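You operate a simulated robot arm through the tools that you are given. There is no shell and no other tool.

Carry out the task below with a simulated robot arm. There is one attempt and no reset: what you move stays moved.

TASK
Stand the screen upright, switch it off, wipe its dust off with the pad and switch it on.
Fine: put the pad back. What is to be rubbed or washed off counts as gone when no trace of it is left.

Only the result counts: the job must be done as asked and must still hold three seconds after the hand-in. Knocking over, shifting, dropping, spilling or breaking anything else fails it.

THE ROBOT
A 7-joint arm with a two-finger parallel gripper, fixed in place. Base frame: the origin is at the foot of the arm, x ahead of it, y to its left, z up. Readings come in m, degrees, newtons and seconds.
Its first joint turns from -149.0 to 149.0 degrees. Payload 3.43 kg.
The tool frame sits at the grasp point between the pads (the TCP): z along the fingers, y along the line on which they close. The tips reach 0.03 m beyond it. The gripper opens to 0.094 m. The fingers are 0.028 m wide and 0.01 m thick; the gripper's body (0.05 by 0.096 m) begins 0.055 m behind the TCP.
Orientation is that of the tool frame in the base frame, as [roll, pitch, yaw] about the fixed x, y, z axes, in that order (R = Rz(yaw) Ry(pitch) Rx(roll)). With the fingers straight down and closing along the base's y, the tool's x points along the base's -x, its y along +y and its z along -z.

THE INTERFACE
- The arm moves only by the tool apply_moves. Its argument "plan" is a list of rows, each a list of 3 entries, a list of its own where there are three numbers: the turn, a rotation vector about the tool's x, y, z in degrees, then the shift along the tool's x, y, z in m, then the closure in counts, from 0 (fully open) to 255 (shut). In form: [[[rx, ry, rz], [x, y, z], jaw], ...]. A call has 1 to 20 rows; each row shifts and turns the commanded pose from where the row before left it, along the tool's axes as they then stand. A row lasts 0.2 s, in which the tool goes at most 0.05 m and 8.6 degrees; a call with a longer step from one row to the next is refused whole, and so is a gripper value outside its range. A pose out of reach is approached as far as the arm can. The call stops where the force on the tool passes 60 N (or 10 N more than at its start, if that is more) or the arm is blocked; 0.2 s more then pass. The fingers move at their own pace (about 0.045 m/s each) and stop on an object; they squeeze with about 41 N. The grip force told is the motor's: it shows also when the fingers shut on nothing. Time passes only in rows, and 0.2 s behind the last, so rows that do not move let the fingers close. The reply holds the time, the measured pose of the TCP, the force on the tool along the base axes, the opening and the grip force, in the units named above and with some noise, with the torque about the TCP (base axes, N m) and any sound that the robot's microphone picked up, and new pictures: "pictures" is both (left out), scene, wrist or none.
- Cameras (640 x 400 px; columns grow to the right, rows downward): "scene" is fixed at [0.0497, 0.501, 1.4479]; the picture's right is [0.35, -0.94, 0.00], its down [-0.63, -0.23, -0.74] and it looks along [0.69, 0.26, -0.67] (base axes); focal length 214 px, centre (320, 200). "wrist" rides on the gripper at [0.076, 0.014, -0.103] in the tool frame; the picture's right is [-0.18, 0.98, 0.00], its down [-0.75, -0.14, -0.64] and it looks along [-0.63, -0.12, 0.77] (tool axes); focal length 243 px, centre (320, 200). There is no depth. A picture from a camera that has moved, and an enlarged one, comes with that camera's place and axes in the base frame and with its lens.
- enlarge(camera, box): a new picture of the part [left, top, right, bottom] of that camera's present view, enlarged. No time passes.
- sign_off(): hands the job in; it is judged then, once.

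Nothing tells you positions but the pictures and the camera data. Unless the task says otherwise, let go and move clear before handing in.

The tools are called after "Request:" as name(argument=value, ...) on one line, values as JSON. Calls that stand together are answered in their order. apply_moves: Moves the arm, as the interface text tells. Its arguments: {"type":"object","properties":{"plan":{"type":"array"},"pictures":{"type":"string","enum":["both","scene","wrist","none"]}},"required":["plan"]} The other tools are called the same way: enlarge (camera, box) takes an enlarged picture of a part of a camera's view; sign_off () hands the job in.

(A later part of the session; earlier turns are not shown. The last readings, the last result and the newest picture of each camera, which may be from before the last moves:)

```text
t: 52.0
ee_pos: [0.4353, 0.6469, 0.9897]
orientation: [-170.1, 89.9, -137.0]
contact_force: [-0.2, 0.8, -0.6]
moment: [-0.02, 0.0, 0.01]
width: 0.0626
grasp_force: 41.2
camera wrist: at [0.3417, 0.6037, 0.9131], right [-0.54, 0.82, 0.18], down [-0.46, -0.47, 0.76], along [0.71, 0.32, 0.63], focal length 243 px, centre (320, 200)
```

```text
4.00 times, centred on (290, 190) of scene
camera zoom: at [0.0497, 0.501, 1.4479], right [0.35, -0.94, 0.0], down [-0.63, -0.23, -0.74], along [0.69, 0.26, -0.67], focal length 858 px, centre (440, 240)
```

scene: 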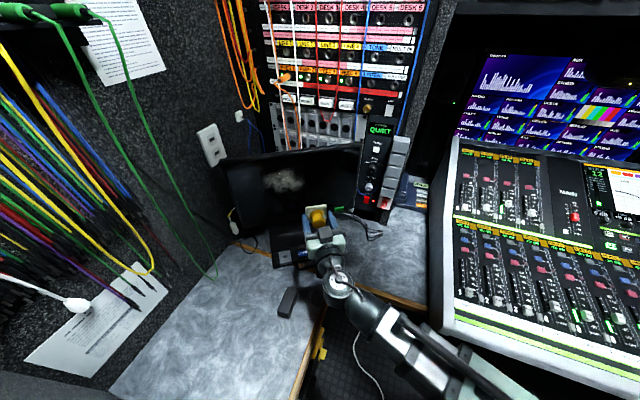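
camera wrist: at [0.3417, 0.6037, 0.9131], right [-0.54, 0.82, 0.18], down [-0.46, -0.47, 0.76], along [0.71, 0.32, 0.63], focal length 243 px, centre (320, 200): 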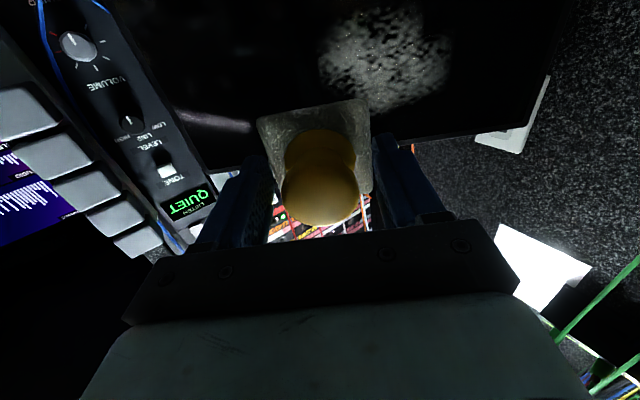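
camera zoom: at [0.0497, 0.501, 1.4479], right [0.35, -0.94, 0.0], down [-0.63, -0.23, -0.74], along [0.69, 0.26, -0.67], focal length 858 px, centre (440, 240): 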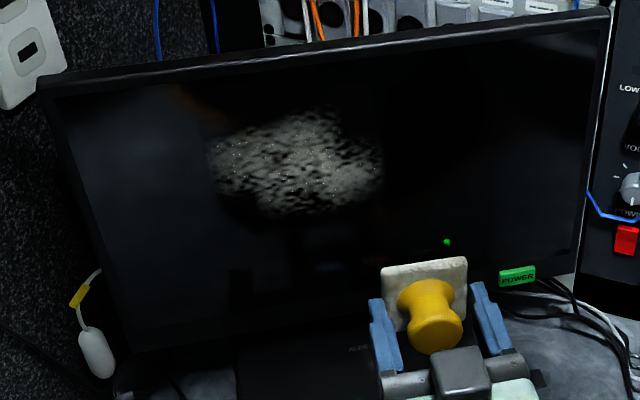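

The pad is flat toward the screen and reachable. I'll move to the lower-right start of the dust and approach to about 3 cm.

Request:
apply_moves(plan=[[[0, 0, 0], [0.0275, 0.004, 0.025], 255], [[0, 0, 0], [0.0275, 0.004, 0.025], 255], [[0, 0, 0], [0, 0, 0.03], 255], [[0, 0, 0], [0, 0, 0.03], 255], [[0, 0, 0], [0, 0, 0.03], 255], [[0, 0, 0], [0, 0, 0.015], 255], [[0, 0, 0], [0, 0, 0], 255]])

Request:
enlarge(camera="scene", box=[210, 140, 370, 240])

Request:
enlarge(camera="wrist", box=[200, 0, 520, 200])

```text
t: 53.6
ee_pos: [0.5598, 0.7387, 0.9338]
orientation: [-168.4, 89.8, -135.2]
contact_force: [-0.1, 0.1, -0.2]
moment: [-0.04, 0.03, 0.04]
width: 0.0628
grasp_force: 40.6
camera wrist: at [0.4672, 0.6952, 0.8589], right [-0.54, 0.82, 0.18], down [-0.46, -0.47, 0.76], along [0.71, 0.32, 0.63], focal length 243 px, centre (320, 200)
```

scene: 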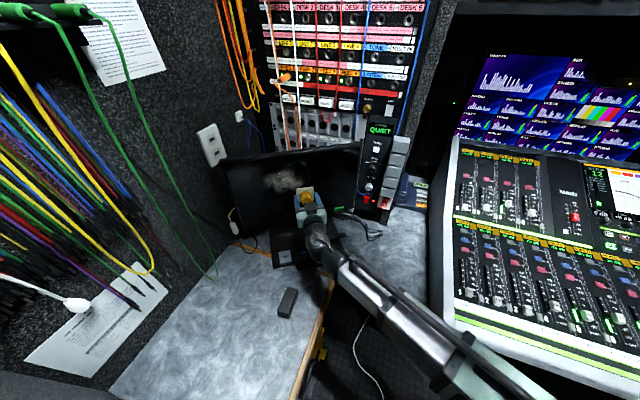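
wrist: 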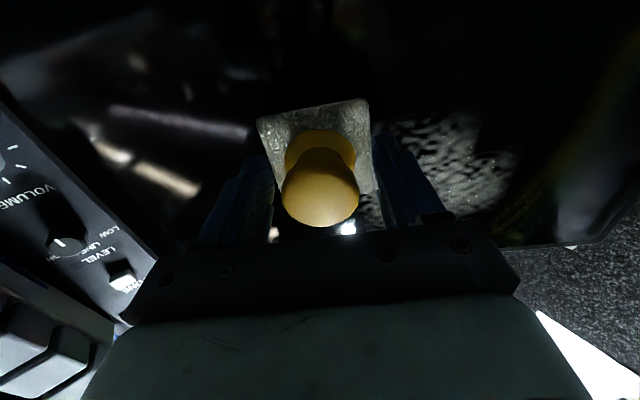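

```text
4.00 times, centred on (290, 190) of scene
camera zoom: at [0.0497, 0.501, 1.4479], right [0.35, -0.94, 0.0], down [-0.63, -0.23, -0.74], along [0.69, 0.26, -0.67], focal length 858 px, centre (440, 240)
```

zoom: 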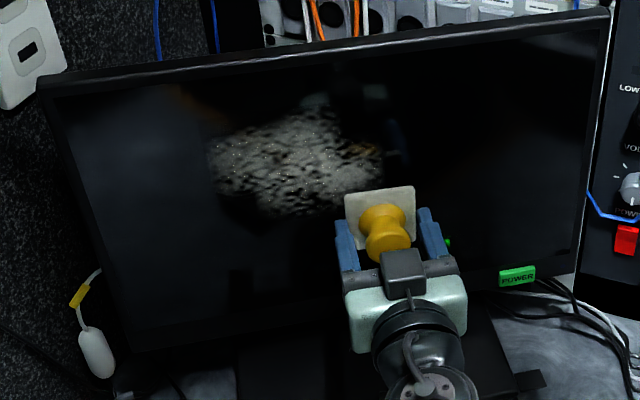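

```text
2.00 times, centred on (360, 100) of wrist
camera zoom: at [0.4672, 0.6952, 0.8589], right [-0.54, 0.82, 0.18], down [-0.46, -0.47, 0.76], along [0.71, 0.32, 0.63], focal length 485 px, centre (240, 400)
```

zoom: 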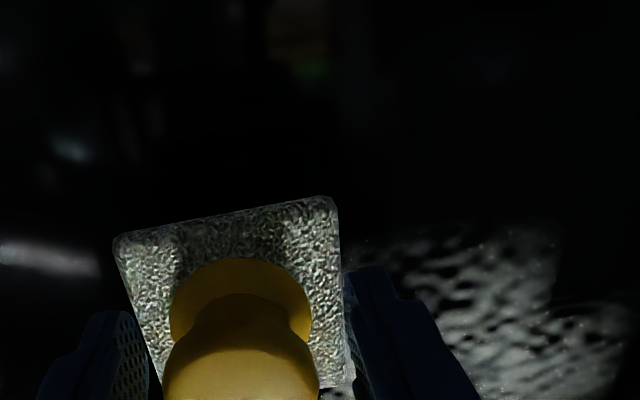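

About 2 cm remain. I'll creep in with small steps, watching the force.

Request:
apply_moves(plan=[[[0, 0, 0], [0, 0, 0.006], 255], [[0, 0, 0], [0, 0, 0.006], 255], [[0, 0, 0], [0, 0, 0.004], 255], [[0, 0, 0], [0, 0, 0.002], 255], [[0, 0, 0], [0, 0, 0], 255]], pictures="none")

```text
t: 54.8
ee_pos: [0.5748, 0.7479, 0.9339]
orientation: [-171.7, 89.9, -138.6]
contact_force: [0.1, -0.1, -0.4]
moment: [-0.05, -0.01, -0.05]
width: 0.0625
grasp_force: 41.1
```

Request:
apply_moves(plan=[[[0, 0, 0], [0, 0, 0.002], 255], [[0, 0, 0], [0, 0, 0.002], 255], [[0, 0, 0], [0, 0, 0], 255]], pictures="none")

```text
t: 55.6
ee_pos: [0.5778, 0.7497, 0.9338]
orientation: [-171.3, 89.9, -138.1]
contact_force: [1.2, 0.9, -0.7]
moment: [0.0, 0.03, 0.02]
width: 0.0632
grasp_force: 41.1
```

No contact yet, so I keep creeping.

Request:
apply_moves(plan=[[[0, 0, 0], [0, 0, 0.002], 255], [[0, 0, 0], [0, 0, 0.0015], 255], [[0, 0, 0], [0, 0, 0], 255]], pictures="none")

```text
t: 56.4
ee_pos: [0.5808, 0.7503, 0.933]
orientation: [-172.4, 89.9, -139.2]
contact_force: [-13.2, -12.1, -0.4]
moment: [-0.3, 0.32, 0.49]
width: 0.0631
grasp_force: 40.7
```

Contact at 18 N is too stiff, and the moments say the pad's lower-left corner touched first, so I'm about 1° off in yaw and pitch. I'll back off, correct the alignment and touch again gently.

Request:
apply_moves(plan=[[[0, 0, 0], [0, 0, -0.003], 255], [[-0.8, 1.0, 0], [0, 0, 0], 255], [[0, 0, 0], [0, 0, 0], 255], [[0, 0, 0], [0, 0, 0.0015], 255], [[0, 0, 0], [0, 0, 0], 255]], pictures="none")

```text
t: 57.6
ee_pos: [0.5795, 0.7521, 0.9336]
orientation: [-179.0, 88.9, -145.0]
contact_force: [-2.9, -2.6, -1.8]
moment: [0.04, -0.03, -0.1]
width: 0.0629
grasp_force: 41.4
```

Now it touches gently at about 4 N and is nearly balanced. I'll begin sliding left along the screen.

Request:
apply_moves(plan=[[[0, 0, 0], [0, 0.01, 0], 255], [[0, 0, 0], [0, 0.01, 0], 255], [[0, 0, 0], [0, 0.01, 0], 255], [[0, 0, 0], [0, 0.01, 0], 255], [[0, 0, 0], [0, 0, 0], 255]])

Request:
enlarge(camera="scene", box=[210, 140, 370, 240])

```text
t: 58.8
ee_pos: [0.557, 0.784, 0.9344]
orientation: [179.6, 89.0, -146.6]
contact_force: [-8.8, -11.4, -0.9]
moment: [0.34, -0.2, -0.54]
width: 0.0629
grasp_force: 40.8
camera wrist: at [0.4637, 0.7385, 0.8604], right [-0.55, 0.82, 0.18], down [-0.44, -0.47, 0.77], along [0.71, 0.34, 0.62], focal length 243 px, centre (320, 200)
```

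scene: 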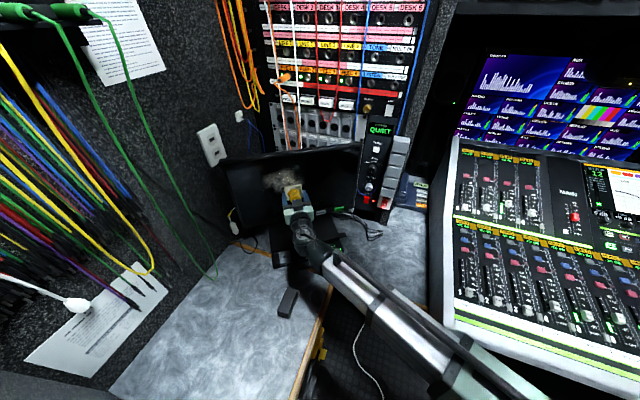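
wrist: 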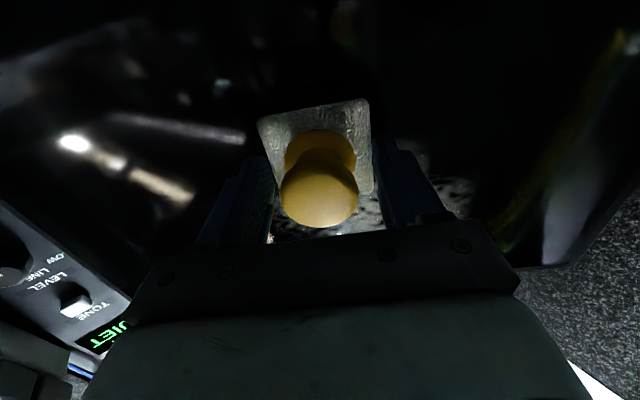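

```text
4.00 times, centred on (290, 190) of scene
camera zoom: at [0.0497, 0.501, 1.4479], right [0.35, -0.94, 0.0], down [-0.63, -0.23, -0.74], along [0.69, 0.26, -0.67], focal length 858 px, centre (440, 240)
```

zoom: 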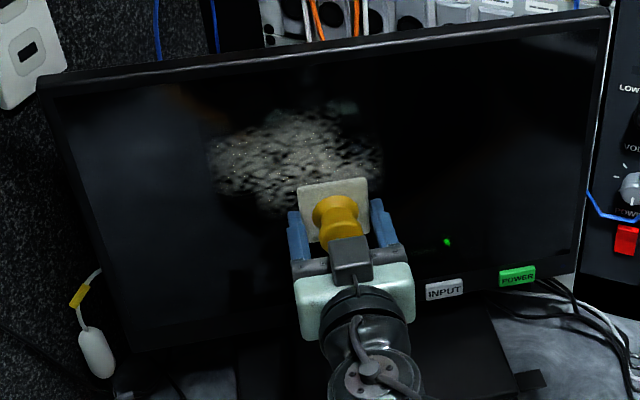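

Force rose to about 14 N and the contact flipped to the opposite corner, so the truth lies between. I'll halve the correction, ease off slightly and continue the slide.

Request:
apply_moves(plan=[[[0.4, -0.5, 0], [0, 0, -0.0007], 255], [[0, 0, 0], [0, 0.01, 0], 255], [[0, 0, 0], [0, 0.01, 0], 255], [[0, 0, 0], [0, 0.01, 0], 255], [[0, 0, 0], [0, 0.01, 0], 255], [[0, 0, 0], [0, 0, 0], 255]], pictures="none")

```text
t: 60.2
ee_pos: [0.5339, 0.8177, 0.9334]
orientation: [-178.8, 89.4, -145.4]
contact_force: [-3.4, -2.8, 0.5]
moment: [0.16, -0.1, 0.12]
width: 0.0631
grasp_force: 40.8
```

Request:
apply_moves(plan=[[[0, 0, 0], [0, 0.01, 0], 255], [[0, 0, 0], [0, 0.01, 0], 255], [[0, 0, 0], [0, 0.01, 0], 255], [[0, 0, 0], [0, 0.01, 0], 255], [[0, 0, 0], [0, 0.01, 0], 255], [[0, 0, 0], [0, 0.01, 0], 255], [[0, 0, 0], [0, 0, 0], 255]])

Request:
enlarge(camera="scene", box=[210, 140, 370, 240])

```text
t: 61.8
ee_pos: [0.5004, 0.8674, 0.9331]
orientation: [-177.7, 89.3, -144.1]
contact_force: [-3.7, -5.1, -0.1]
moment: [0.23, -0.14, 0.09]
width: 0.0627
grasp_force: 40.8
camera wrist: at [0.4072, 0.8223, 0.8586], right [-0.54, 0.82, 0.18], down [-0.45, -0.47, 0.76], along [0.71, 0.33, 0.62], focal length 243 px, centre (320, 200)
```

scene: 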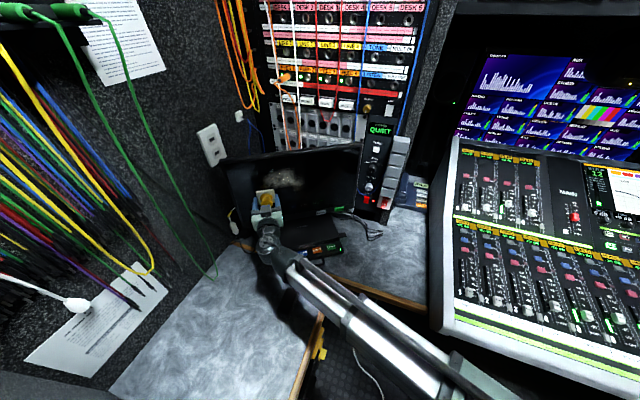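
wrist: 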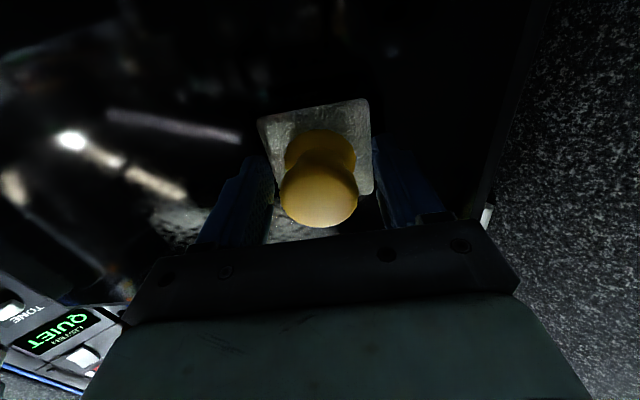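

```text
4.00 times, centred on (290, 190) of scene
camera zoom: at [0.0497, 0.501, 1.4479], right [0.35, -0.94, 0.0], down [-0.63, -0.23, -0.74], along [0.69, 0.26, -0.67], focal length 858 px, centre (440, 240)
```

zoom: 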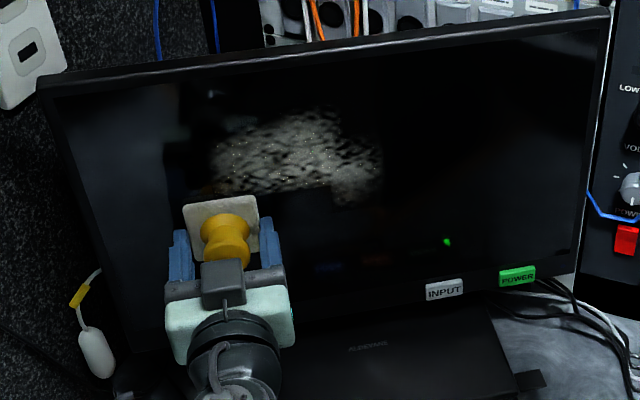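

It works: the lower strip of dust is gone. I'll slide up 4.5 cm and sweep back to the right.

Request:
apply_moves(plan=[[[0, 0, 0], [-0.009, 0, 0], 255], [[0, 0, 0], [-0.009, 0, 0], 255], [[0, 0, 0], [-0.009, 0, 0], 255], [[0, 0, 0], [-0.009, 0, 0], 255], [[0, 0, 0], [-0.009, 0, 0], 255], [[0, 0, 0], [0, 0, 0], 255]], pictures="none")

```text
t: 63.2
ee_pos: [0.5009, 0.8676, 0.9799]
orientation: [-177.5, 89.4, -144.0]
contact_force: [-11.8, -7.3, -4.9]
moment: [-0.19, 0.26, 0.14]
width: 0.0627
grasp_force: 40.5
```

Request:
apply_moves(plan=[[[0, 0.3, 0], [0, 0, -0.0008], 255], [[0, 0, 0], [0, -0.01, 0], 255], [[0, 0, 0], [0, -0.01, 0], 255], [[0, 0, 0], [0, -0.01, 0], 255], [[0, 0, 0], [0, -0.01, 0], 255], [[0, 0, 0], [0, 0, 0], 255]], pictures="none")

```text
t: 64.6
ee_pos: [0.5236, 0.8349, 0.9772]
orientation: [-178.6, 89.1, -145.1]
contact_force: [0.8, -1.0, -0.8]
moment: [-0.04, -0.01, 0.0]
width: 0.0631
grasp_force: 41.1
```

Request:
apply_moves(plan=[[[0, 0, 0], [0, 0, 0.0006], 255], [[0, 0, 0], [0, 0, 0], 255]], pictures="none")

Request:
enlarge(camera="scene", box=[210, 140, 370, 240])

```text
t: 65.2
ee_pos: [0.5245, 0.8356, 0.9779]
orientation: [-178.2, 89.1, -144.6]
contact_force: [-2.7, -0.6, -1.0]
moment: [0.0, -0.06, 0.1]
width: 0.063
grasp_force: 41.1
```

```text
4.00 times, centred on (290, 190) of scene
camera zoom: at [0.0497, 0.501, 1.4479], right [0.35, -0.94, 0.0], down [-0.63, -0.23, -0.74], along [0.69, 0.26, -0.67], focal length 858 px, centre (440, 240)
```

zoom: 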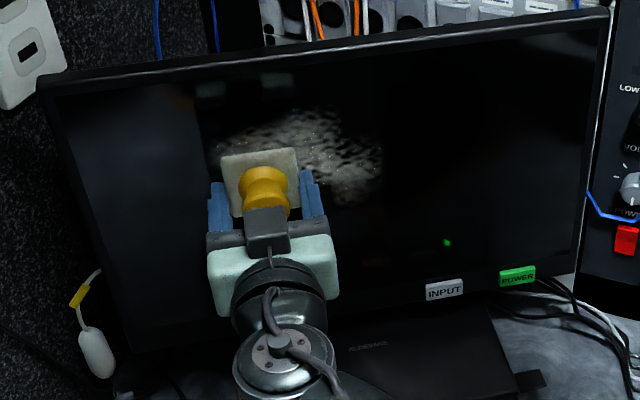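

Request:
apply_moves(plan=[[[0, 0, 0], [0, -0.01, 0.0002], 255], [[0, 0, 0], [0, -0.01, 0.0002], 255], [[0, 0, 0], [0, -0.01, 0.0001], 255], [[0, 0, 0], [0, -0.01, 0.0001], 255], [[0, 0, 0], [0, 0, 0], 255]], pictures="none")

Request:
enlarge(camera="scene", box=[210, 140, 370, 240])

```text
t: 66.4
ee_pos: [0.5467, 0.802, 0.9794]
orientation: [-178.2, 89.1, -144.7]
contact_force: [-8.6, -4.2, -0.6]
moment: [0.09, -0.2, 0.15]
width: 0.0626
grasp_force: 41.3
```

```text
4.00 times, centred on (290, 190) of scene
camera zoom: at [0.0497, 0.501, 1.4479], right [0.35, -0.94, 0.0], down [-0.63, -0.23, -0.74], along [0.69, 0.26, -0.67], focal length 858 px, centre (440, 240)
```

zoom: 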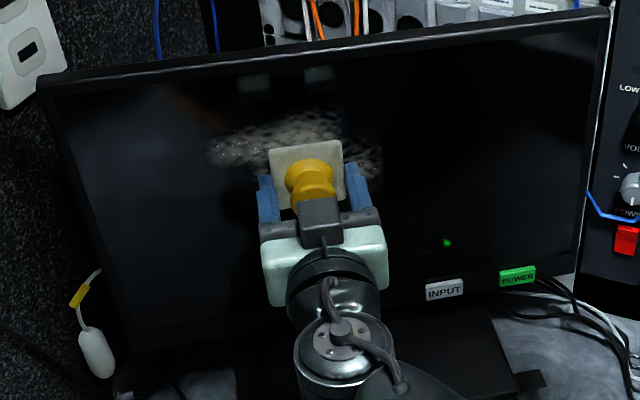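

Request:
apply_moves(plan=[[[0, 0, 0], [0, -0.01, -0.0002], 255], [[0, 0, 0], [0, -0.01, 0], 255], [[0, 0, 0], [0, -0.01, 0], 255], [[0, 0, 0], [0, -0.01, 0], 255], [[0, 0, 0], [0, -0.01, 0], 255], [[0, 0, 0], [0, -0.01, 0], 255], [[0, 0, 0], [0, -0.01, 0], 255], [[0, 0, 0], [0, 0, 0], 255]], pictures="none")

Request:
enlarge(camera="scene", box=[210, 140, 370, 240])

```text
t: 68.2
ee_pos: [0.5845, 0.7426, 0.9786]
orientation: [-178.6, 89.1, -144.9]
contact_force: [0.1, 0.2, -0.5]
moment: [0.01, 0.03, 0.01]
width: 0.063
grasp_force: 41.6
```

```text
4.00 times, centred on (290, 190) of scene
camera zoom: at [0.0497, 0.501, 1.4479], right [0.35, -0.94, 0.0], down [-0.63, -0.23, -0.74], along [0.69, 0.26, -0.67], focal length 858 px, centre (440, 240)
```

zoom: 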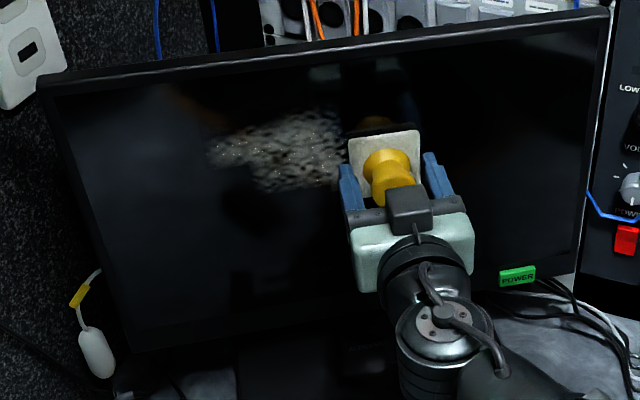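

Contact was lost near the right end. I'll zoom in on what remains.

Request:
enlarge(camera="scene", box=[254, 158, 318, 198])

```text
10.00 times, centred on (286, 178) of scene
camera zoom: at [0.0497, 0.501, 1.4479], right [0.35, -0.94, 0.0], down [-0.63, -0.23, -0.74], along [0.69, 0.26, -0.67], focal length 2145 px, centre (660, 420)
```

zoom: 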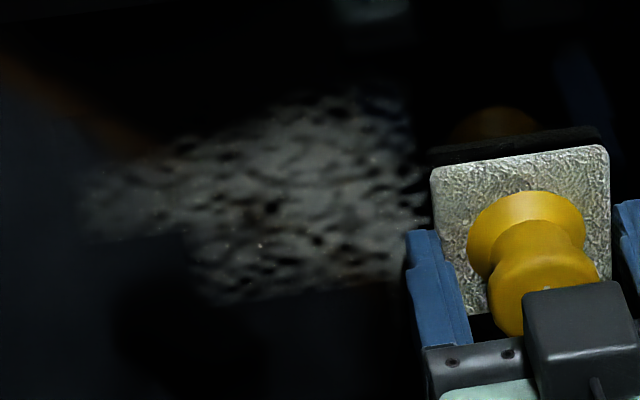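

The firm passes wiped and the light one (0–3 N) didn't, so I need steady pressure around 6–9 N. I'll trim the yaw slightly so my sliding direction is parallel to the screen, then re-establish contact here.

Request:
apply_moves(plan=[[[-0.4, 0, 0], [0, 0, 0.0005], 255], [[0, 0, 0], [0, 0, 0.0005], 255], [[0, 0, 0], [0, 0, 0], 255]], pictures="none")

```text
t: 69.0
ee_pos: [0.5847, 0.745, 0.9795]
orientation: [-178.9, 89.0, -144.9]
contact_force: [-0.4, 0.2, -0.2]
moment: [-0.03, 0.03, 0.02]
width: 0.0627
grasp_force: 40.9
```

Request:
apply_moves(plan=[[[0, 0, 0], [0, 0, 0.0006], 255], [[0, 0, 0], [0, 0, 0], 255]], pictures="none")

```text
t: 69.6
ee_pos: [0.5853, 0.7437, 0.9796]
orientation: [-179.0, 89.2, -145.0]
contact_force: [-1.0, 0.1, -0.6]
moment: [0.0, -0.03, -0.06]
width: 0.0629
grasp_force: 41.4
```

Request:
apply_moves(plan=[[[0, 0, 0], [0, 0, 0.0005], 255], [[0, 0, 0], [0, 0, 0], 255]], pictures="none")

```text
t: 70.2
ee_pos: [0.5856, 0.7452, 0.9783]
orientation: [-178.6, 89.1, -144.6]
contact_force: [-8.6, -4.2, -0.8]
moment: [0.01, -0.1, -0.32]
width: 0.063
grasp_force: 40.7
```

About 9.5 N with the contact slightly on the right edge. I'll trim back 0.2° and sweep left in short checked strokes.

Request:
apply_moves(plan=[[[0.2, 0, 0], [0, 0, 0], 255], [[0, 0, 0], [0, 0.01, -5e-05], 255], [[0, 0, 0], [0, 0.01, -5e-05], 255], [[0, 0, 0], [0, 0.01, -5e-05], 255], [[0, 0, 0], [0, 0.01, -5e-05], 255], [[0, 0, 0], [0, 0, 0], 255]], pictures="none")

Request:
enlarge(camera="scene", box=[254, 158, 318, 198])

```text
t: 71.6
ee_pos: [0.5639, 0.7764, 0.9778]
orientation: [-178.8, 89.1, -145.1]
contact_force: [0.7, -1.0, -0.7]
moment: [0.02, 0.01, -0.03]
width: 0.0629
grasp_force: 41.0
```

```text
10.00 times, centred on (286, 178) of scene
camera zoom: at [0.0497, 0.501, 1.4479], right [0.35, -0.94, 0.0], down [-0.63, -0.23, -0.74], along [0.69, 0.26, -0.67], focal length 2145 px, centre (660, 420)
```

zoom: 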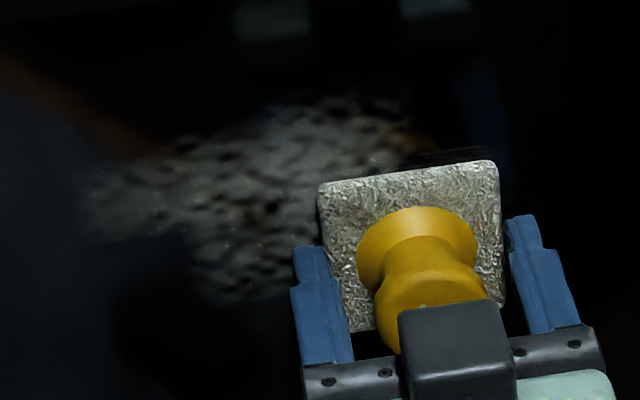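

Request:
apply_moves(plan=[[[0, 0, 0], [0, 0, 0.0006], 255], [[0, 0, 0], [0, 0, 0.0004], 255], [[0, 0, 0], [0, 0, 0], 255]], pictures="none")

```text
t: 72.4
ee_pos: [0.5643, 0.7783, 0.9783]
orientation: [-179.0, 89.2, -145.3]
contact_force: [-6.5, -7.0, -2.7]
moment: [-0.01, 0.07, -0.09]
width: 0.0629
grasp_force: 40.7
```

Request:
apply_moves(plan=[[[0, 0, 0], [0, 0.01, 0], 255], [[0, 0, 0], [0, 0.01, 0], 255], [[0, 0, 0], [0, 0.01, 0], 255]], pictures="none")

Request:
enlarge(camera="scene", box=[254, 158, 318, 198])

```text
t: 73.2
ee_pos: [0.5482, 0.8025, 0.9781]
orientation: [-178.8, 89.1, -145.2]
contact_force: [-10.1, -14.4, -0.9]
moment: [-0.18, 0.12, -0.01]
width: 0.0627
grasp_force: 41.3
```

```text
10.00 times, centred on (286, 178) of scene
camera zoom: at [0.0497, 0.501, 1.4479], right [0.35, -0.94, 0.0], down [-0.63, -0.23, -0.74], along [0.69, 0.26, -0.67], focal length 2145 px, centre (660, 420)
```

zoom: 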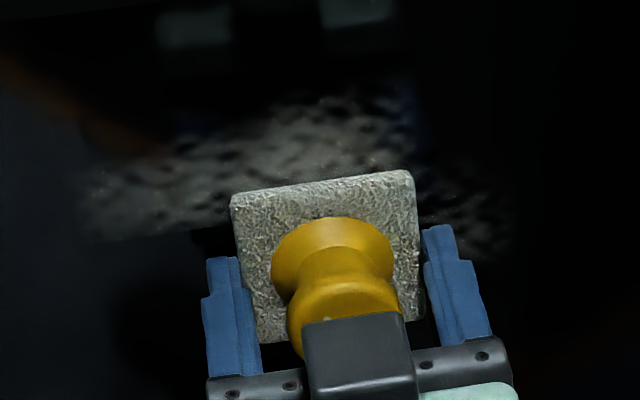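

Firm contact is wiping this band now. The force is a bit high at 16 N, so I'll ease slightly while continuing left.

Request:
apply_moves(plan=[[[0, 0, 0], [0, 0.01, -0.0002], 255], [[0, 0, 0], [0, 0.01, -0.0001], 255], [[0, 0, 0], [0, 0.01, -0.0001], 255]], pictures="none")

Request:
enlarge(camera="scene", box=[254, 158, 318, 198])

```text
t: 74.0
ee_pos: [0.5288, 0.8278, 0.9783]
orientation: [-178.8, 89.1, -145.2]
contact_force: [-9.7, -12.6, -0.1]
moment: [-0.28, 0.19, -0.08]
width: 0.0625
grasp_force: 40.9
```

```text
10.00 times, centred on (286, 178) of scene
camera zoom: at [0.0497, 0.501, 1.4479], right [0.35, -0.94, 0.0], down [-0.63, -0.23, -0.74], along [0.69, 0.26, -0.67], focal length 2145 px, centre (660, 420)
```

zoom: 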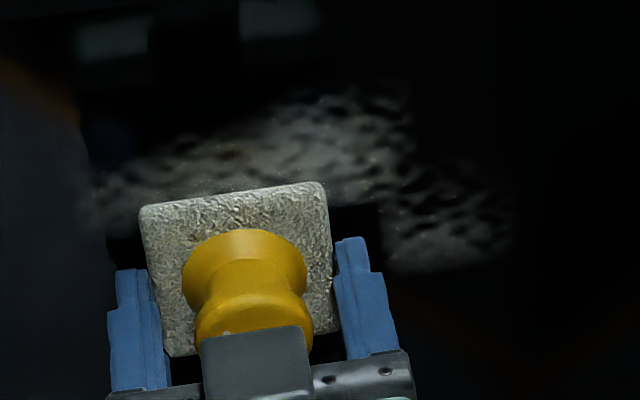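

Request:
apply_moves(plan=[[[0, 0, 0], [0, 0.01, -0.0001], 255], [[0, 0, 0], [0, 0.01, -0.0001], 255], [[0, 0, 0], [0, 0.01, -0.0001], 255], [[0, 0, 0], [0, 0.01, -0.0001], 255], [[0, 0, 0], [0, 0.01, -0.0001], 255]], pictures="none")

Request:
enlarge(camera="scene", box=[210, 140, 370, 240])

```text
t: 75.2
ee_pos: [0.5008, 0.8692, 0.9779]
orientation: [-179.0, 89.0, -145.3]
contact_force: [-6.4, -8.0, -0.3]
moment: [-0.2, 0.24, -0.1]
width: 0.0629
grasp_force: 40.9
```

```text
4.00 times, centred on (290, 190) of scene
camera zoom: at [0.0497, 0.501, 1.4479], right [0.35, -0.94, 0.0], down [-0.63, -0.23, -0.74], along [0.69, 0.26, -0.67], focal length 858 px, centre (440, 240)
```

zoom: 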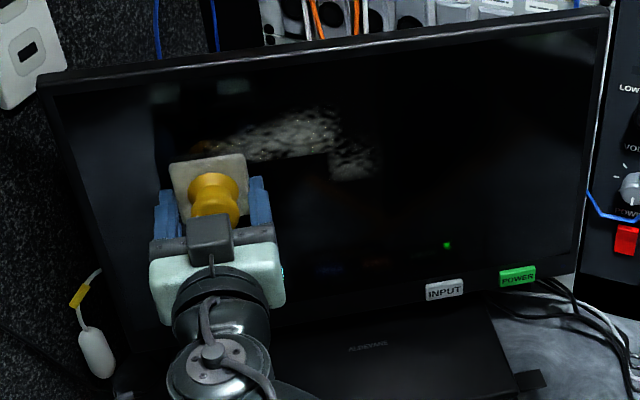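

Good: steady at about 10 N and clearing well. I'll step up 4 cm for the next row, easing slightly as I go.

Request:
apply_moves(plan=[[[0, 0.2, 0], [-0.01, 0, -0.0002], 255], [[0, 0, 0], [-0.01, 0, -0.0001], 255], [[0, 0, 0], [-0.01, 0, -0.0001], 255], [[0, 0, 0], [-0.008, 0, 0], 255], [[0, 0, 0], [0, 0, 0], 255]], pictures="none")

```text
t: 76.4
ee_pos: [0.5024, 0.8687, 1.0168]
orientation: [-178.5, 88.9, -144.9]
contact_force: [-6.1, -3.8, -1.3]
moment: [-0.05, 0.09, 0.08]
width: 0.0631
grasp_force: 41.0
```

Request:
apply_moves(plan=[[[0, 0, 0], [0, -0.01, 0.0001], 255], [[0, 0, 0], [0, -0.01, 0.0001], 255], [[0, 0, 0], [0, -0.01, 0.0001], 255], [[0, 0, 0], [0, -0.01, 0.0001], 255]], pictures="none")

Request:
enlarge(camera="scene", box=[210, 140, 370, 240])

```text
t: 77.4
ee_pos: [0.5266, 0.8353, 1.0163]
orientation: [-179.0, 88.9, -145.4]
contact_force: [-5.7, -1.4, -0.7]
moment: [-0.05, 0.08, 0.14]
width: 0.063
grasp_force: 40.9
```

```text
4.00 times, centred on (290, 190) of scene
camera zoom: at [0.0497, 0.501, 1.4479], right [0.35, -0.94, 0.0], down [-0.63, -0.23, -0.74], along [0.69, 0.26, -0.67], focal length 858 px, centre (440, 240)
```

zoom: 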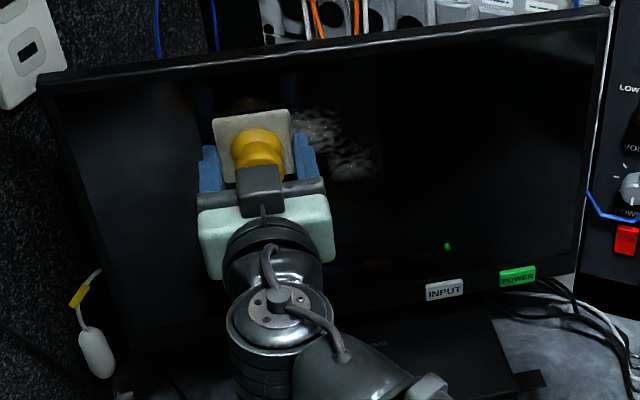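

Clearing nicely. I'll continue right with slightly more pressure.

Request:
apply_moves(plan=[[[0, 0, 0], [0, -0.01, 0.0002], 255], [[0, 0, 0], [0, -0.01, 0.0001], 255], [[0, 0, 0], [0, -0.01, 0.0001], 255], [[0, 0, 0], [0, -0.01, 0.0001], 255]], pictures="none")

Request:
enlarge(camera="scene", box=[210, 140, 370, 240])

```text
t: 78.4
ee_pos: [0.5506, 0.8009, 1.0163]
orientation: [-179.7, 88.9, -145.8]
contact_force: [-9.3, -4.2, -0.1]
moment: [-0.09, 0.25, 0.19]
width: 0.0631
grasp_force: 40.9
```

```text
4.00 times, centred on (290, 190) of scene
camera zoom: at [0.0497, 0.501, 1.4479], right [0.35, -0.94, 0.0], down [-0.63, -0.23, -0.74], along [0.69, 0.26, -0.67], focal length 858 px, centre (440, 240)
```

zoom: 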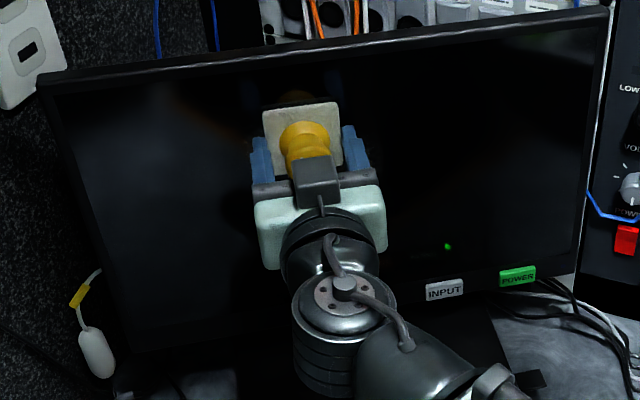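

Request:
apply_moves(plan=[[[0, 0, 0], [0, -0.01, 0], 255], [[0, 0, 0], [0, -0.01, 0.0001], 255], [[0, 0, 0], [0, -0.01, 0.0001], 255], [[0, 0, 0], [0, -0.01, 0.0001], 255], [[0, 0, 0], [0, -0.01, 0.0001], 255], [[0, 0, 0], [0, -0.01, 0.0001], 255]], pictures="none")

Request:
enlarge(camera="scene", box=[210, 140, 370, 240])

Request:
enlarge(camera="scene", box=[254, 158, 318, 198])

```text
t: 79.8
ee_pos: [0.5817, 0.7529, 1.0157]
orientation: [-178.3, 88.9, -144.6]
contact_force: [0.9, -0.5, -0.1]
moment: [-0.01, 0.02, 0.0]
width: 0.0627
grasp_force: 40.9
```

```text
4.00 times, centred on (290, 190) of scene
camera zoom: at [0.0497, 0.501, 1.4479], right [0.35, -0.94, 0.0], down [-0.63, -0.23, -0.74], along [0.69, 0.26, -0.67], focal length 858 px, centre (440, 240)
```

zoom: 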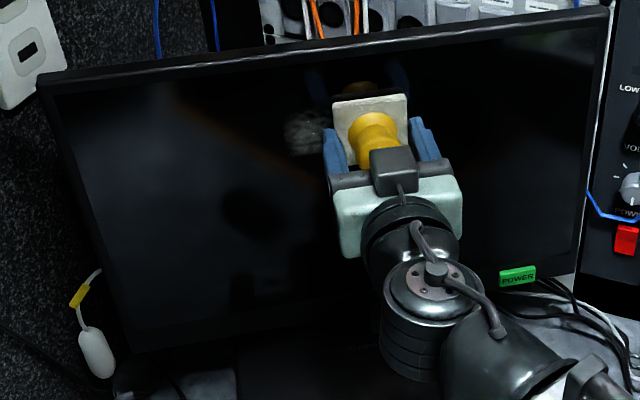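

```text
10.00 times, centred on (286, 178) of scene
camera zoom: at [0.0497, 0.501, 1.4479], right [0.35, -0.94, 0.0], down [-0.63, -0.23, -0.74], along [0.69, 0.26, -0.67], focal length 2145 px, centre (660, 420)
```

zoom: 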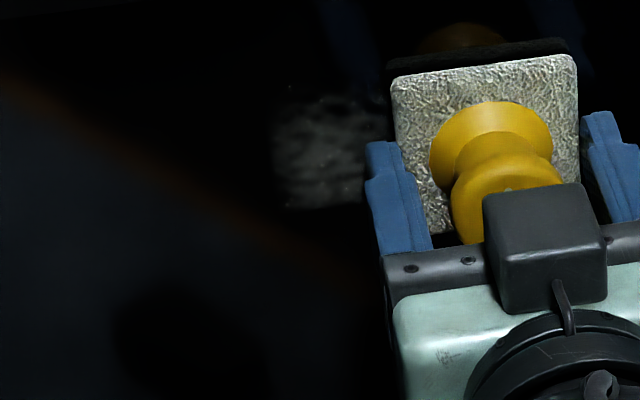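

One patch is left where contact was lost. I'll re-establish contact at this end and sweep back left over it.

Request:
apply_moves(plan=[[[0, 0, 0], [0, -0.005, 0.0006], 255], [[0, 0, 0], [0, 0, 0.0004], 255], [[0, 0, 0], [0, 0, 0], 255]], pictures="none")

```text
t: 80.6
ee_pos: [0.586, 0.7499, 1.0154]
orientation: [-179.3, 89.0, -145.3]
contact_force: [-2.7, -1.3, -0.8]
moment: [-0.02, 0.1, 0.05]
width: 0.063
grasp_force: 41.6
```

Request:
apply_moves(plan=[[[0, 0, 0], [0, 0, 0.0004], 255], [[0, 0, 0], [0.01, 0, 0.0001], 255], [[0, 0, 0], [0.01, 0, 0.0001], 255], [[0, 0, 0], [0.01, 0, 0.0001], 255], [[0, 0, 0], [0.01, 0, 0.0001], 255], [[0, 0, 0], [0, 0, 0], 255]], pictures="none")

Request:
enlarge(camera="scene", box=[254, 158, 318, 198])

```text
t: 82.0
ee_pos: [0.5851, 0.7486, 0.9782]
orientation: [-178.8, 88.9, -145.0]
contact_force: [-8.7, -6.1, 3.3]
moment: [-0.1, 0.18, 0.06]
width: 0.063
grasp_force: 41.4
```

```text
10.00 times, centred on (286, 178) of scene
camera zoom: at [0.0497, 0.501, 1.4479], right [0.35, -0.94, 0.0], down [-0.63, -0.23, -0.74], along [0.69, 0.26, -0.67], focal length 2145 px, centre (660, 420)
```

zoom: 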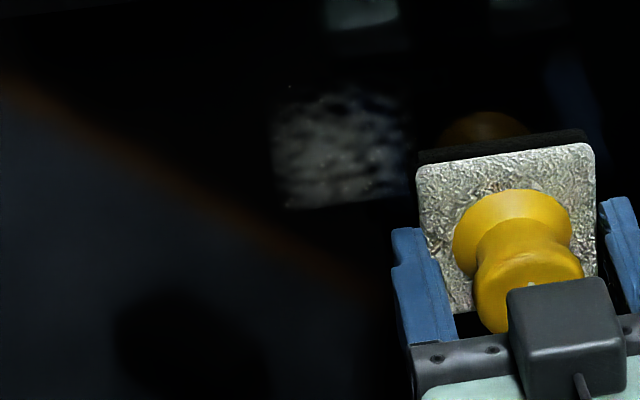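

Contact held at about 10 N. Now I'll go left to t≈0.365 and stroke up over the remaining block.

Request:
apply_moves(plan=[[[0, 0, 0], [0, 0.01, -0.0001], 255], [[0, 0, 0], [0, 0.01, -0.0001], 255], [[0, 0, 0], [0, 0.01, -0.0001], 255], [[0, 0, 0], [0, 0.01, -0.0001], 255], [[0, 0, 0], [0, 0.01, -0.0001], 255], [[0, 0, 0], [0, 0.01, -0.0001], 255], [[0, 0, 0], [0, 0, 0], 255]], pictures="none")

```text
t: 83.6
ee_pos: [0.5516, 0.7991, 0.9775]
orientation: [-179.4, 88.9, -145.6]
contact_force: [-12.9, -16.7, 0.1]
moment: [-0.51, 0.45, -0.21]
width: 0.063
grasp_force: 41.5
```

That's too firm at 20 N on the lower edge. I'll ease off and stroke up.

Request:
apply_moves(plan=[[[0, 0.3, 0], [0, 0, -0.0009], 255], [[0, 0, 0], [0, 0, 0], 255]], pictures="none")

```text
t: 84.2
ee_pos: [0.55, 0.8013, 0.9759]
orientation: [179.8, 88.6, -146.4]
contact_force: [-4.3, -4.2, 0.9]
moment: [0.15, -0.15, -0.17]
width: 0.0632
grasp_force: 41.1
```

Request:
apply_moves(plan=[[[0, 0, 0], [-0.01, 0, 0], 255], [[0, 0, 0], [-0.01, 0, 0], 255], [[0, 0, 0], [-0.01, 0, 0], 255], [[0, 0, 0], [-0.01, 0, 0], 255]], pictures="none")

Request:
enlarge(camera="scene", box=[254, 158, 318, 198])

```text
t: 85.2
ee_pos: [0.5527, 0.7993, 1.0168]
orientation: [-178.2, 88.5, -144.4]
contact_force: [-0.8, 0.5, -0.8]
moment: [0.01, 0.02, -0.04]
width: 0.063
grasp_force: 41.2
```

```text
10.00 times, centred on (286, 178) of scene
camera zoom: at [0.0497, 0.501, 1.4479], right [0.35, -0.94, 0.0], down [-0.63, -0.23, -0.74], along [0.69, 0.26, -0.67], focal length 2145 px, centre (660, 420)
```

zoom: 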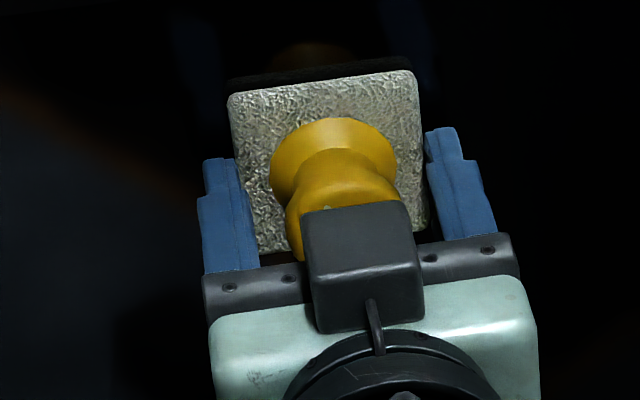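

The pad now covers the last block but isn't touching. I'll press gently and scrub locally.

Request:
apply_moves(plan=[[[0, 0, 0], [0, 0, 0.0006], 255], [[0, 0, 0], [0, 0, 0.0004], 255], [[0, 0, 0], [0, 0, 0], 255]], pictures="none")

```text
t: 86.0
ee_pos: [0.5525, 0.7987, 1.0171]
orientation: [-179.0, 88.5, -145.2]
contact_force: [-2.0, -1.3, 0.8]
moment: [0.1, -0.07, 0.08]
width: 0.0629
grasp_force: 40.7
```

Request:
apply_moves(plan=[[[0, -0.2, 0], [0, 0, 0.0005], 255], [[0, 0, 0], [0, 0.008, 0], 255], [[0, 0, 0], [0, 0.008, 0], 255], [[0, 0, 0], [-0.008, 0, 0], 255], [[0, 0, 0], [0, 0, 0], 255]], pictures="none")

Request:
enlarge(camera="scene", box=[254, 158, 318, 198])

```text
t: 87.2
ee_pos: [0.544, 0.8147, 1.0245]
orientation: [179.8, 88.7, -146.3]
contact_force: [-11.6, -5.4, -4.2]
moment: [-0.29, 0.5, 0.01]
width: 0.0632
grasp_force: 41.0
```

```text
10.00 times, centred on (286, 178) of scene
camera zoom: at [0.0497, 0.501, 1.4479], right [0.35, -0.94, 0.0], down [-0.63, -0.23, -0.74], along [0.69, 0.26, -0.67], focal length 2145 px, centre (660, 420)
```

zoom: 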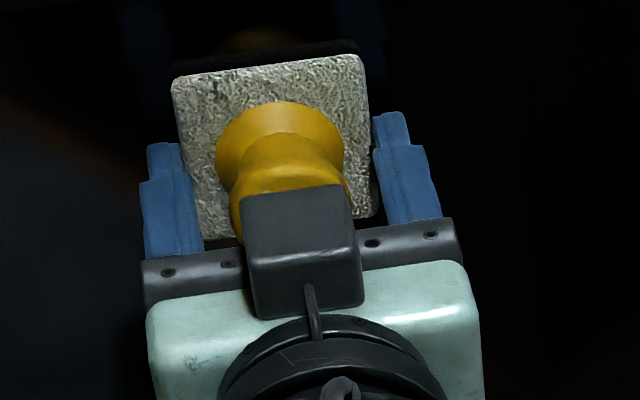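

Request:
apply_moves(plan=[[[0, 0.1, 0], [0, 0, -0.0004], 255], [[0, 0, 0], [0, -0.01, 0.0001], 255], [[0, 0, 0], [0, -0.01, 0.0001], 255], [[0, 0, 0], [0, -0.01, 0.0001], 255], [[0, 0, 0], [0, 0, 0], 255]], pictures="none")

Request:
enlarge(camera="scene", box=[254, 158, 318, 198])

```text
t: 88.4
ee_pos: [0.561, 0.7885, 1.0242]
orientation: [-179.1, 88.8, -145.3]
contact_force: [0.0, -0.6, 0.1]
moment: [-0.03, 0.0, 0.0]
width: 0.0629
grasp_force: 41.3
```

```text
10.00 times, centred on (286, 178) of scene
camera zoom: at [0.0497, 0.501, 1.4479], right [0.35, -0.94, 0.0], down [-0.63, -0.23, -0.74], along [0.69, 0.26, -0.67], focal length 2145 px, centre (660, 420)
```

zoom: 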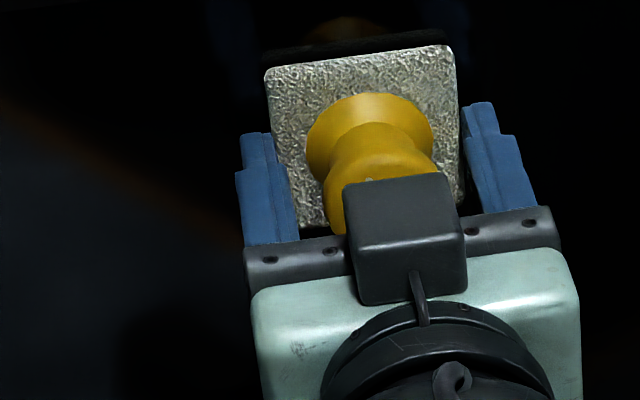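

I'll back off and drop down to view the whole screen.

Request:
apply_moves(plan=[[[0, 0, 0], [0, 0, -0.03], 255], [[0, 0, 0], [0, 0, -0.03], 255], [[0, 0, 0], [0.03, 0, -0.03], 255], [[0, 0, 0], [0.03, 0, -0.03], 255], [[0, 0, 0], [0.03, 0, -0.02], 255], [[0, 0, 0], [0, 0, 0], 255]])

Request:
enlarge(camera="scene", box=[210, 140, 370, 240])

Request:
enlarge(camera="scene", box=[254, 158, 318, 198])

```text
t: 89.8
ee_pos: [0.4417, 0.711, 0.9365]
orientation: [-179.6, 88.7, -145.9]
contact_force: [0.6, -0.1, -1.4]
moment: [-0.02, -0.01, -0.01]
width: 0.0631
grasp_force: 41.3
camera wrist: at [0.3492, 0.6654, 0.8624], right [-0.54, 0.82, 0.18], down [-0.44, -0.46, 0.77], along [0.71, 0.34, 0.61], focal length 243 px, centre (320, 200)
```

scene: 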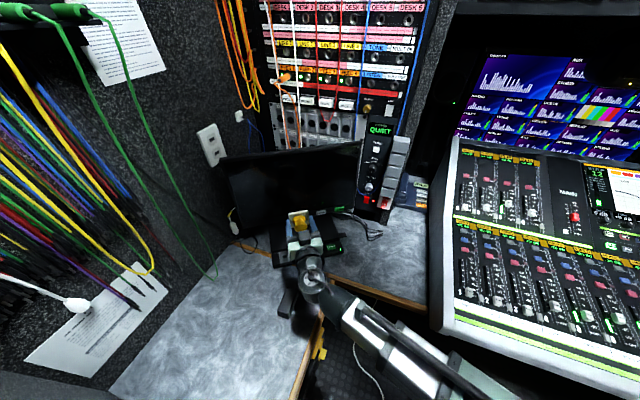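
wrist: 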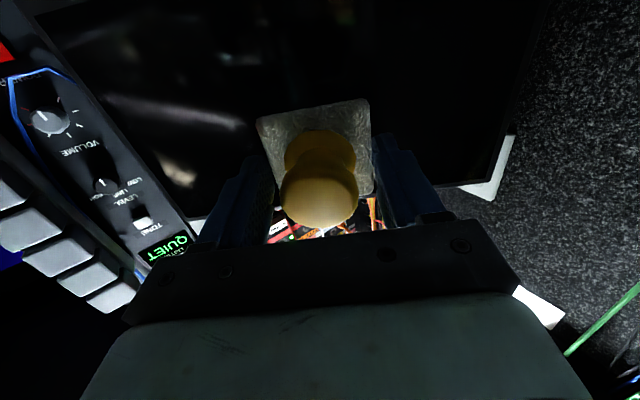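

```text
4.00 times, centred on (290, 190) of scene
camera zoom: at [0.0497, 0.501, 1.4479], right [0.35, -0.94, 0.0], down [-0.63, -0.23, -0.74], along [0.69, 0.26, -0.67], focal length 858 px, centre (440, 240)
```

zoom: 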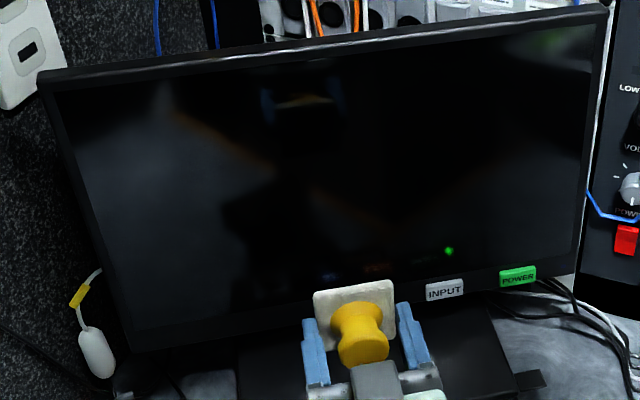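

```text
10.00 times, centred on (286, 178) of scene
camera zoom: at [0.0497, 0.501, 1.4479], right [0.35, -0.94, 0.0], down [-0.63, -0.23, -0.74], along [0.69, 0.26, -0.67], focal length 2145 px, centre (660, 420)
```

zoom: 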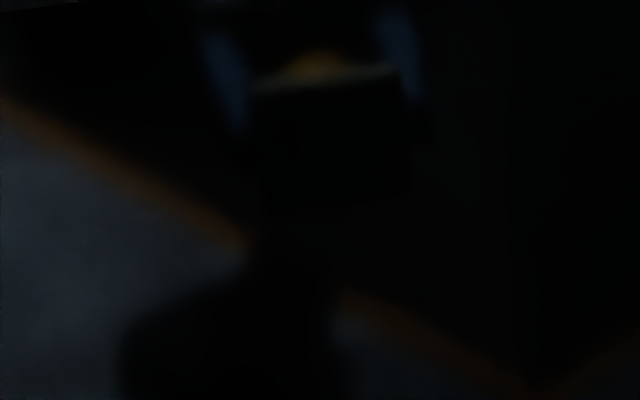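

The dust looks gone. I'll inspect closely in several zooms for any traces, and re-check the tilt.

Request:
enlarge(camera="scene", box=[256, 160, 288, 180])

Request:
enlarge(camera="scene", box=[284, 160, 316, 180])

Request:
enlarge(camera="scene", box=[256, 178, 288, 198])

Request:
enlarge(camera="scene", box=[284, 178, 316, 198])

Request:
enlarge(camera="wrist", box=[160, 0, 544, 240])

```text
16.00 times, centred on (272, 170) of scene
camera zoom: at [0.0497, 0.501, 1.4479], right [0.35, -0.94, 0.0], down [-0.63, -0.23, -0.74], along [0.69, 0.26, -0.67], focal length 3432 px, centre (1088, 680)
```

zoom: 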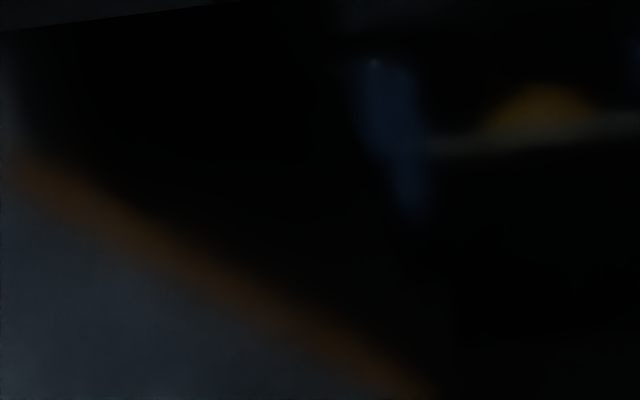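

```text
16.00 times, centred on (300, 170) of scene
camera zoom: at [0.0497, 0.501, 1.4479], right [0.35, -0.94, 0.0], down [-0.63, -0.23, -0.74], along [0.69, 0.26, -0.67], focal length 3432 px, centre (640, 680)
```

zoom: 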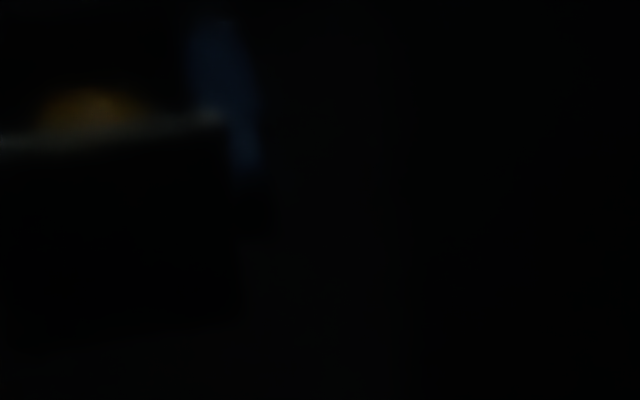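

```text
16.00 times, centred on (272, 188) of scene
camera zoom: at [0.0497, 0.501, 1.4479], right [0.35, -0.94, 0.0], down [-0.63, -0.23, -0.74], along [0.69, 0.26, -0.67], focal length 3432 px, centre (1088, 392)
```

zoom: 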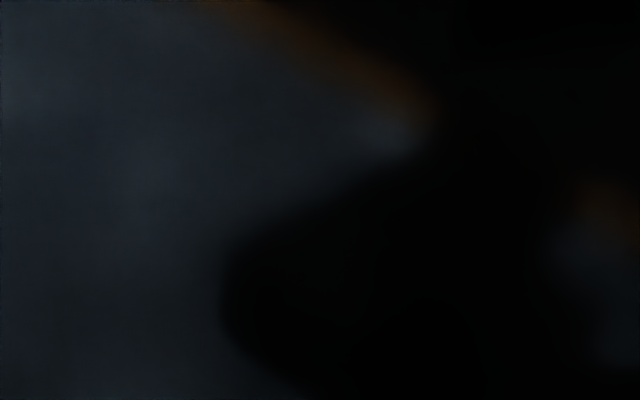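

```text
16.00 times, centred on (300, 188) of scene
camera zoom: at [0.0497, 0.501, 1.4479], right [0.35, -0.94, 0.0], down [-0.63, -0.23, -0.74], along [0.69, 0.26, -0.67], focal length 3432 px, centre (640, 392)
```

zoom: 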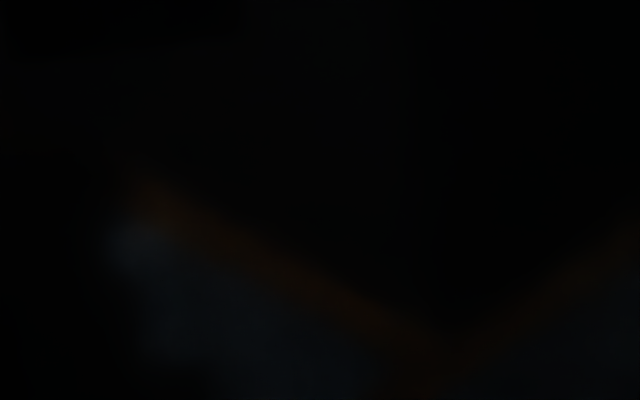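

```text
1.67 times, centred on (352, 120) of wrist
camera zoom: at [0.3492, 0.6654, 0.8624], right [-0.54, 0.82, 0.18], down [-0.44, -0.46, 0.77], along [0.71, 0.34, 0.61], focal length 404 px, centre (267, 333)
```

zoom: 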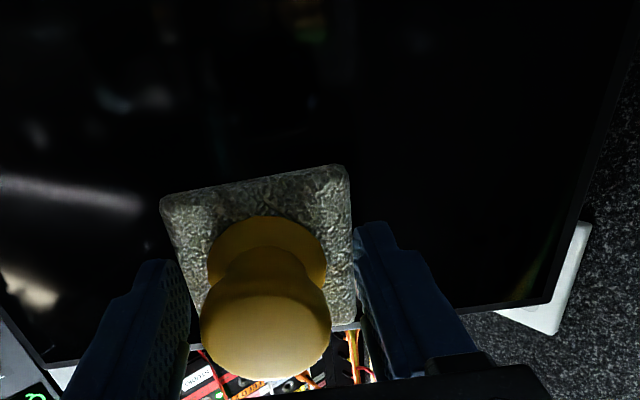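

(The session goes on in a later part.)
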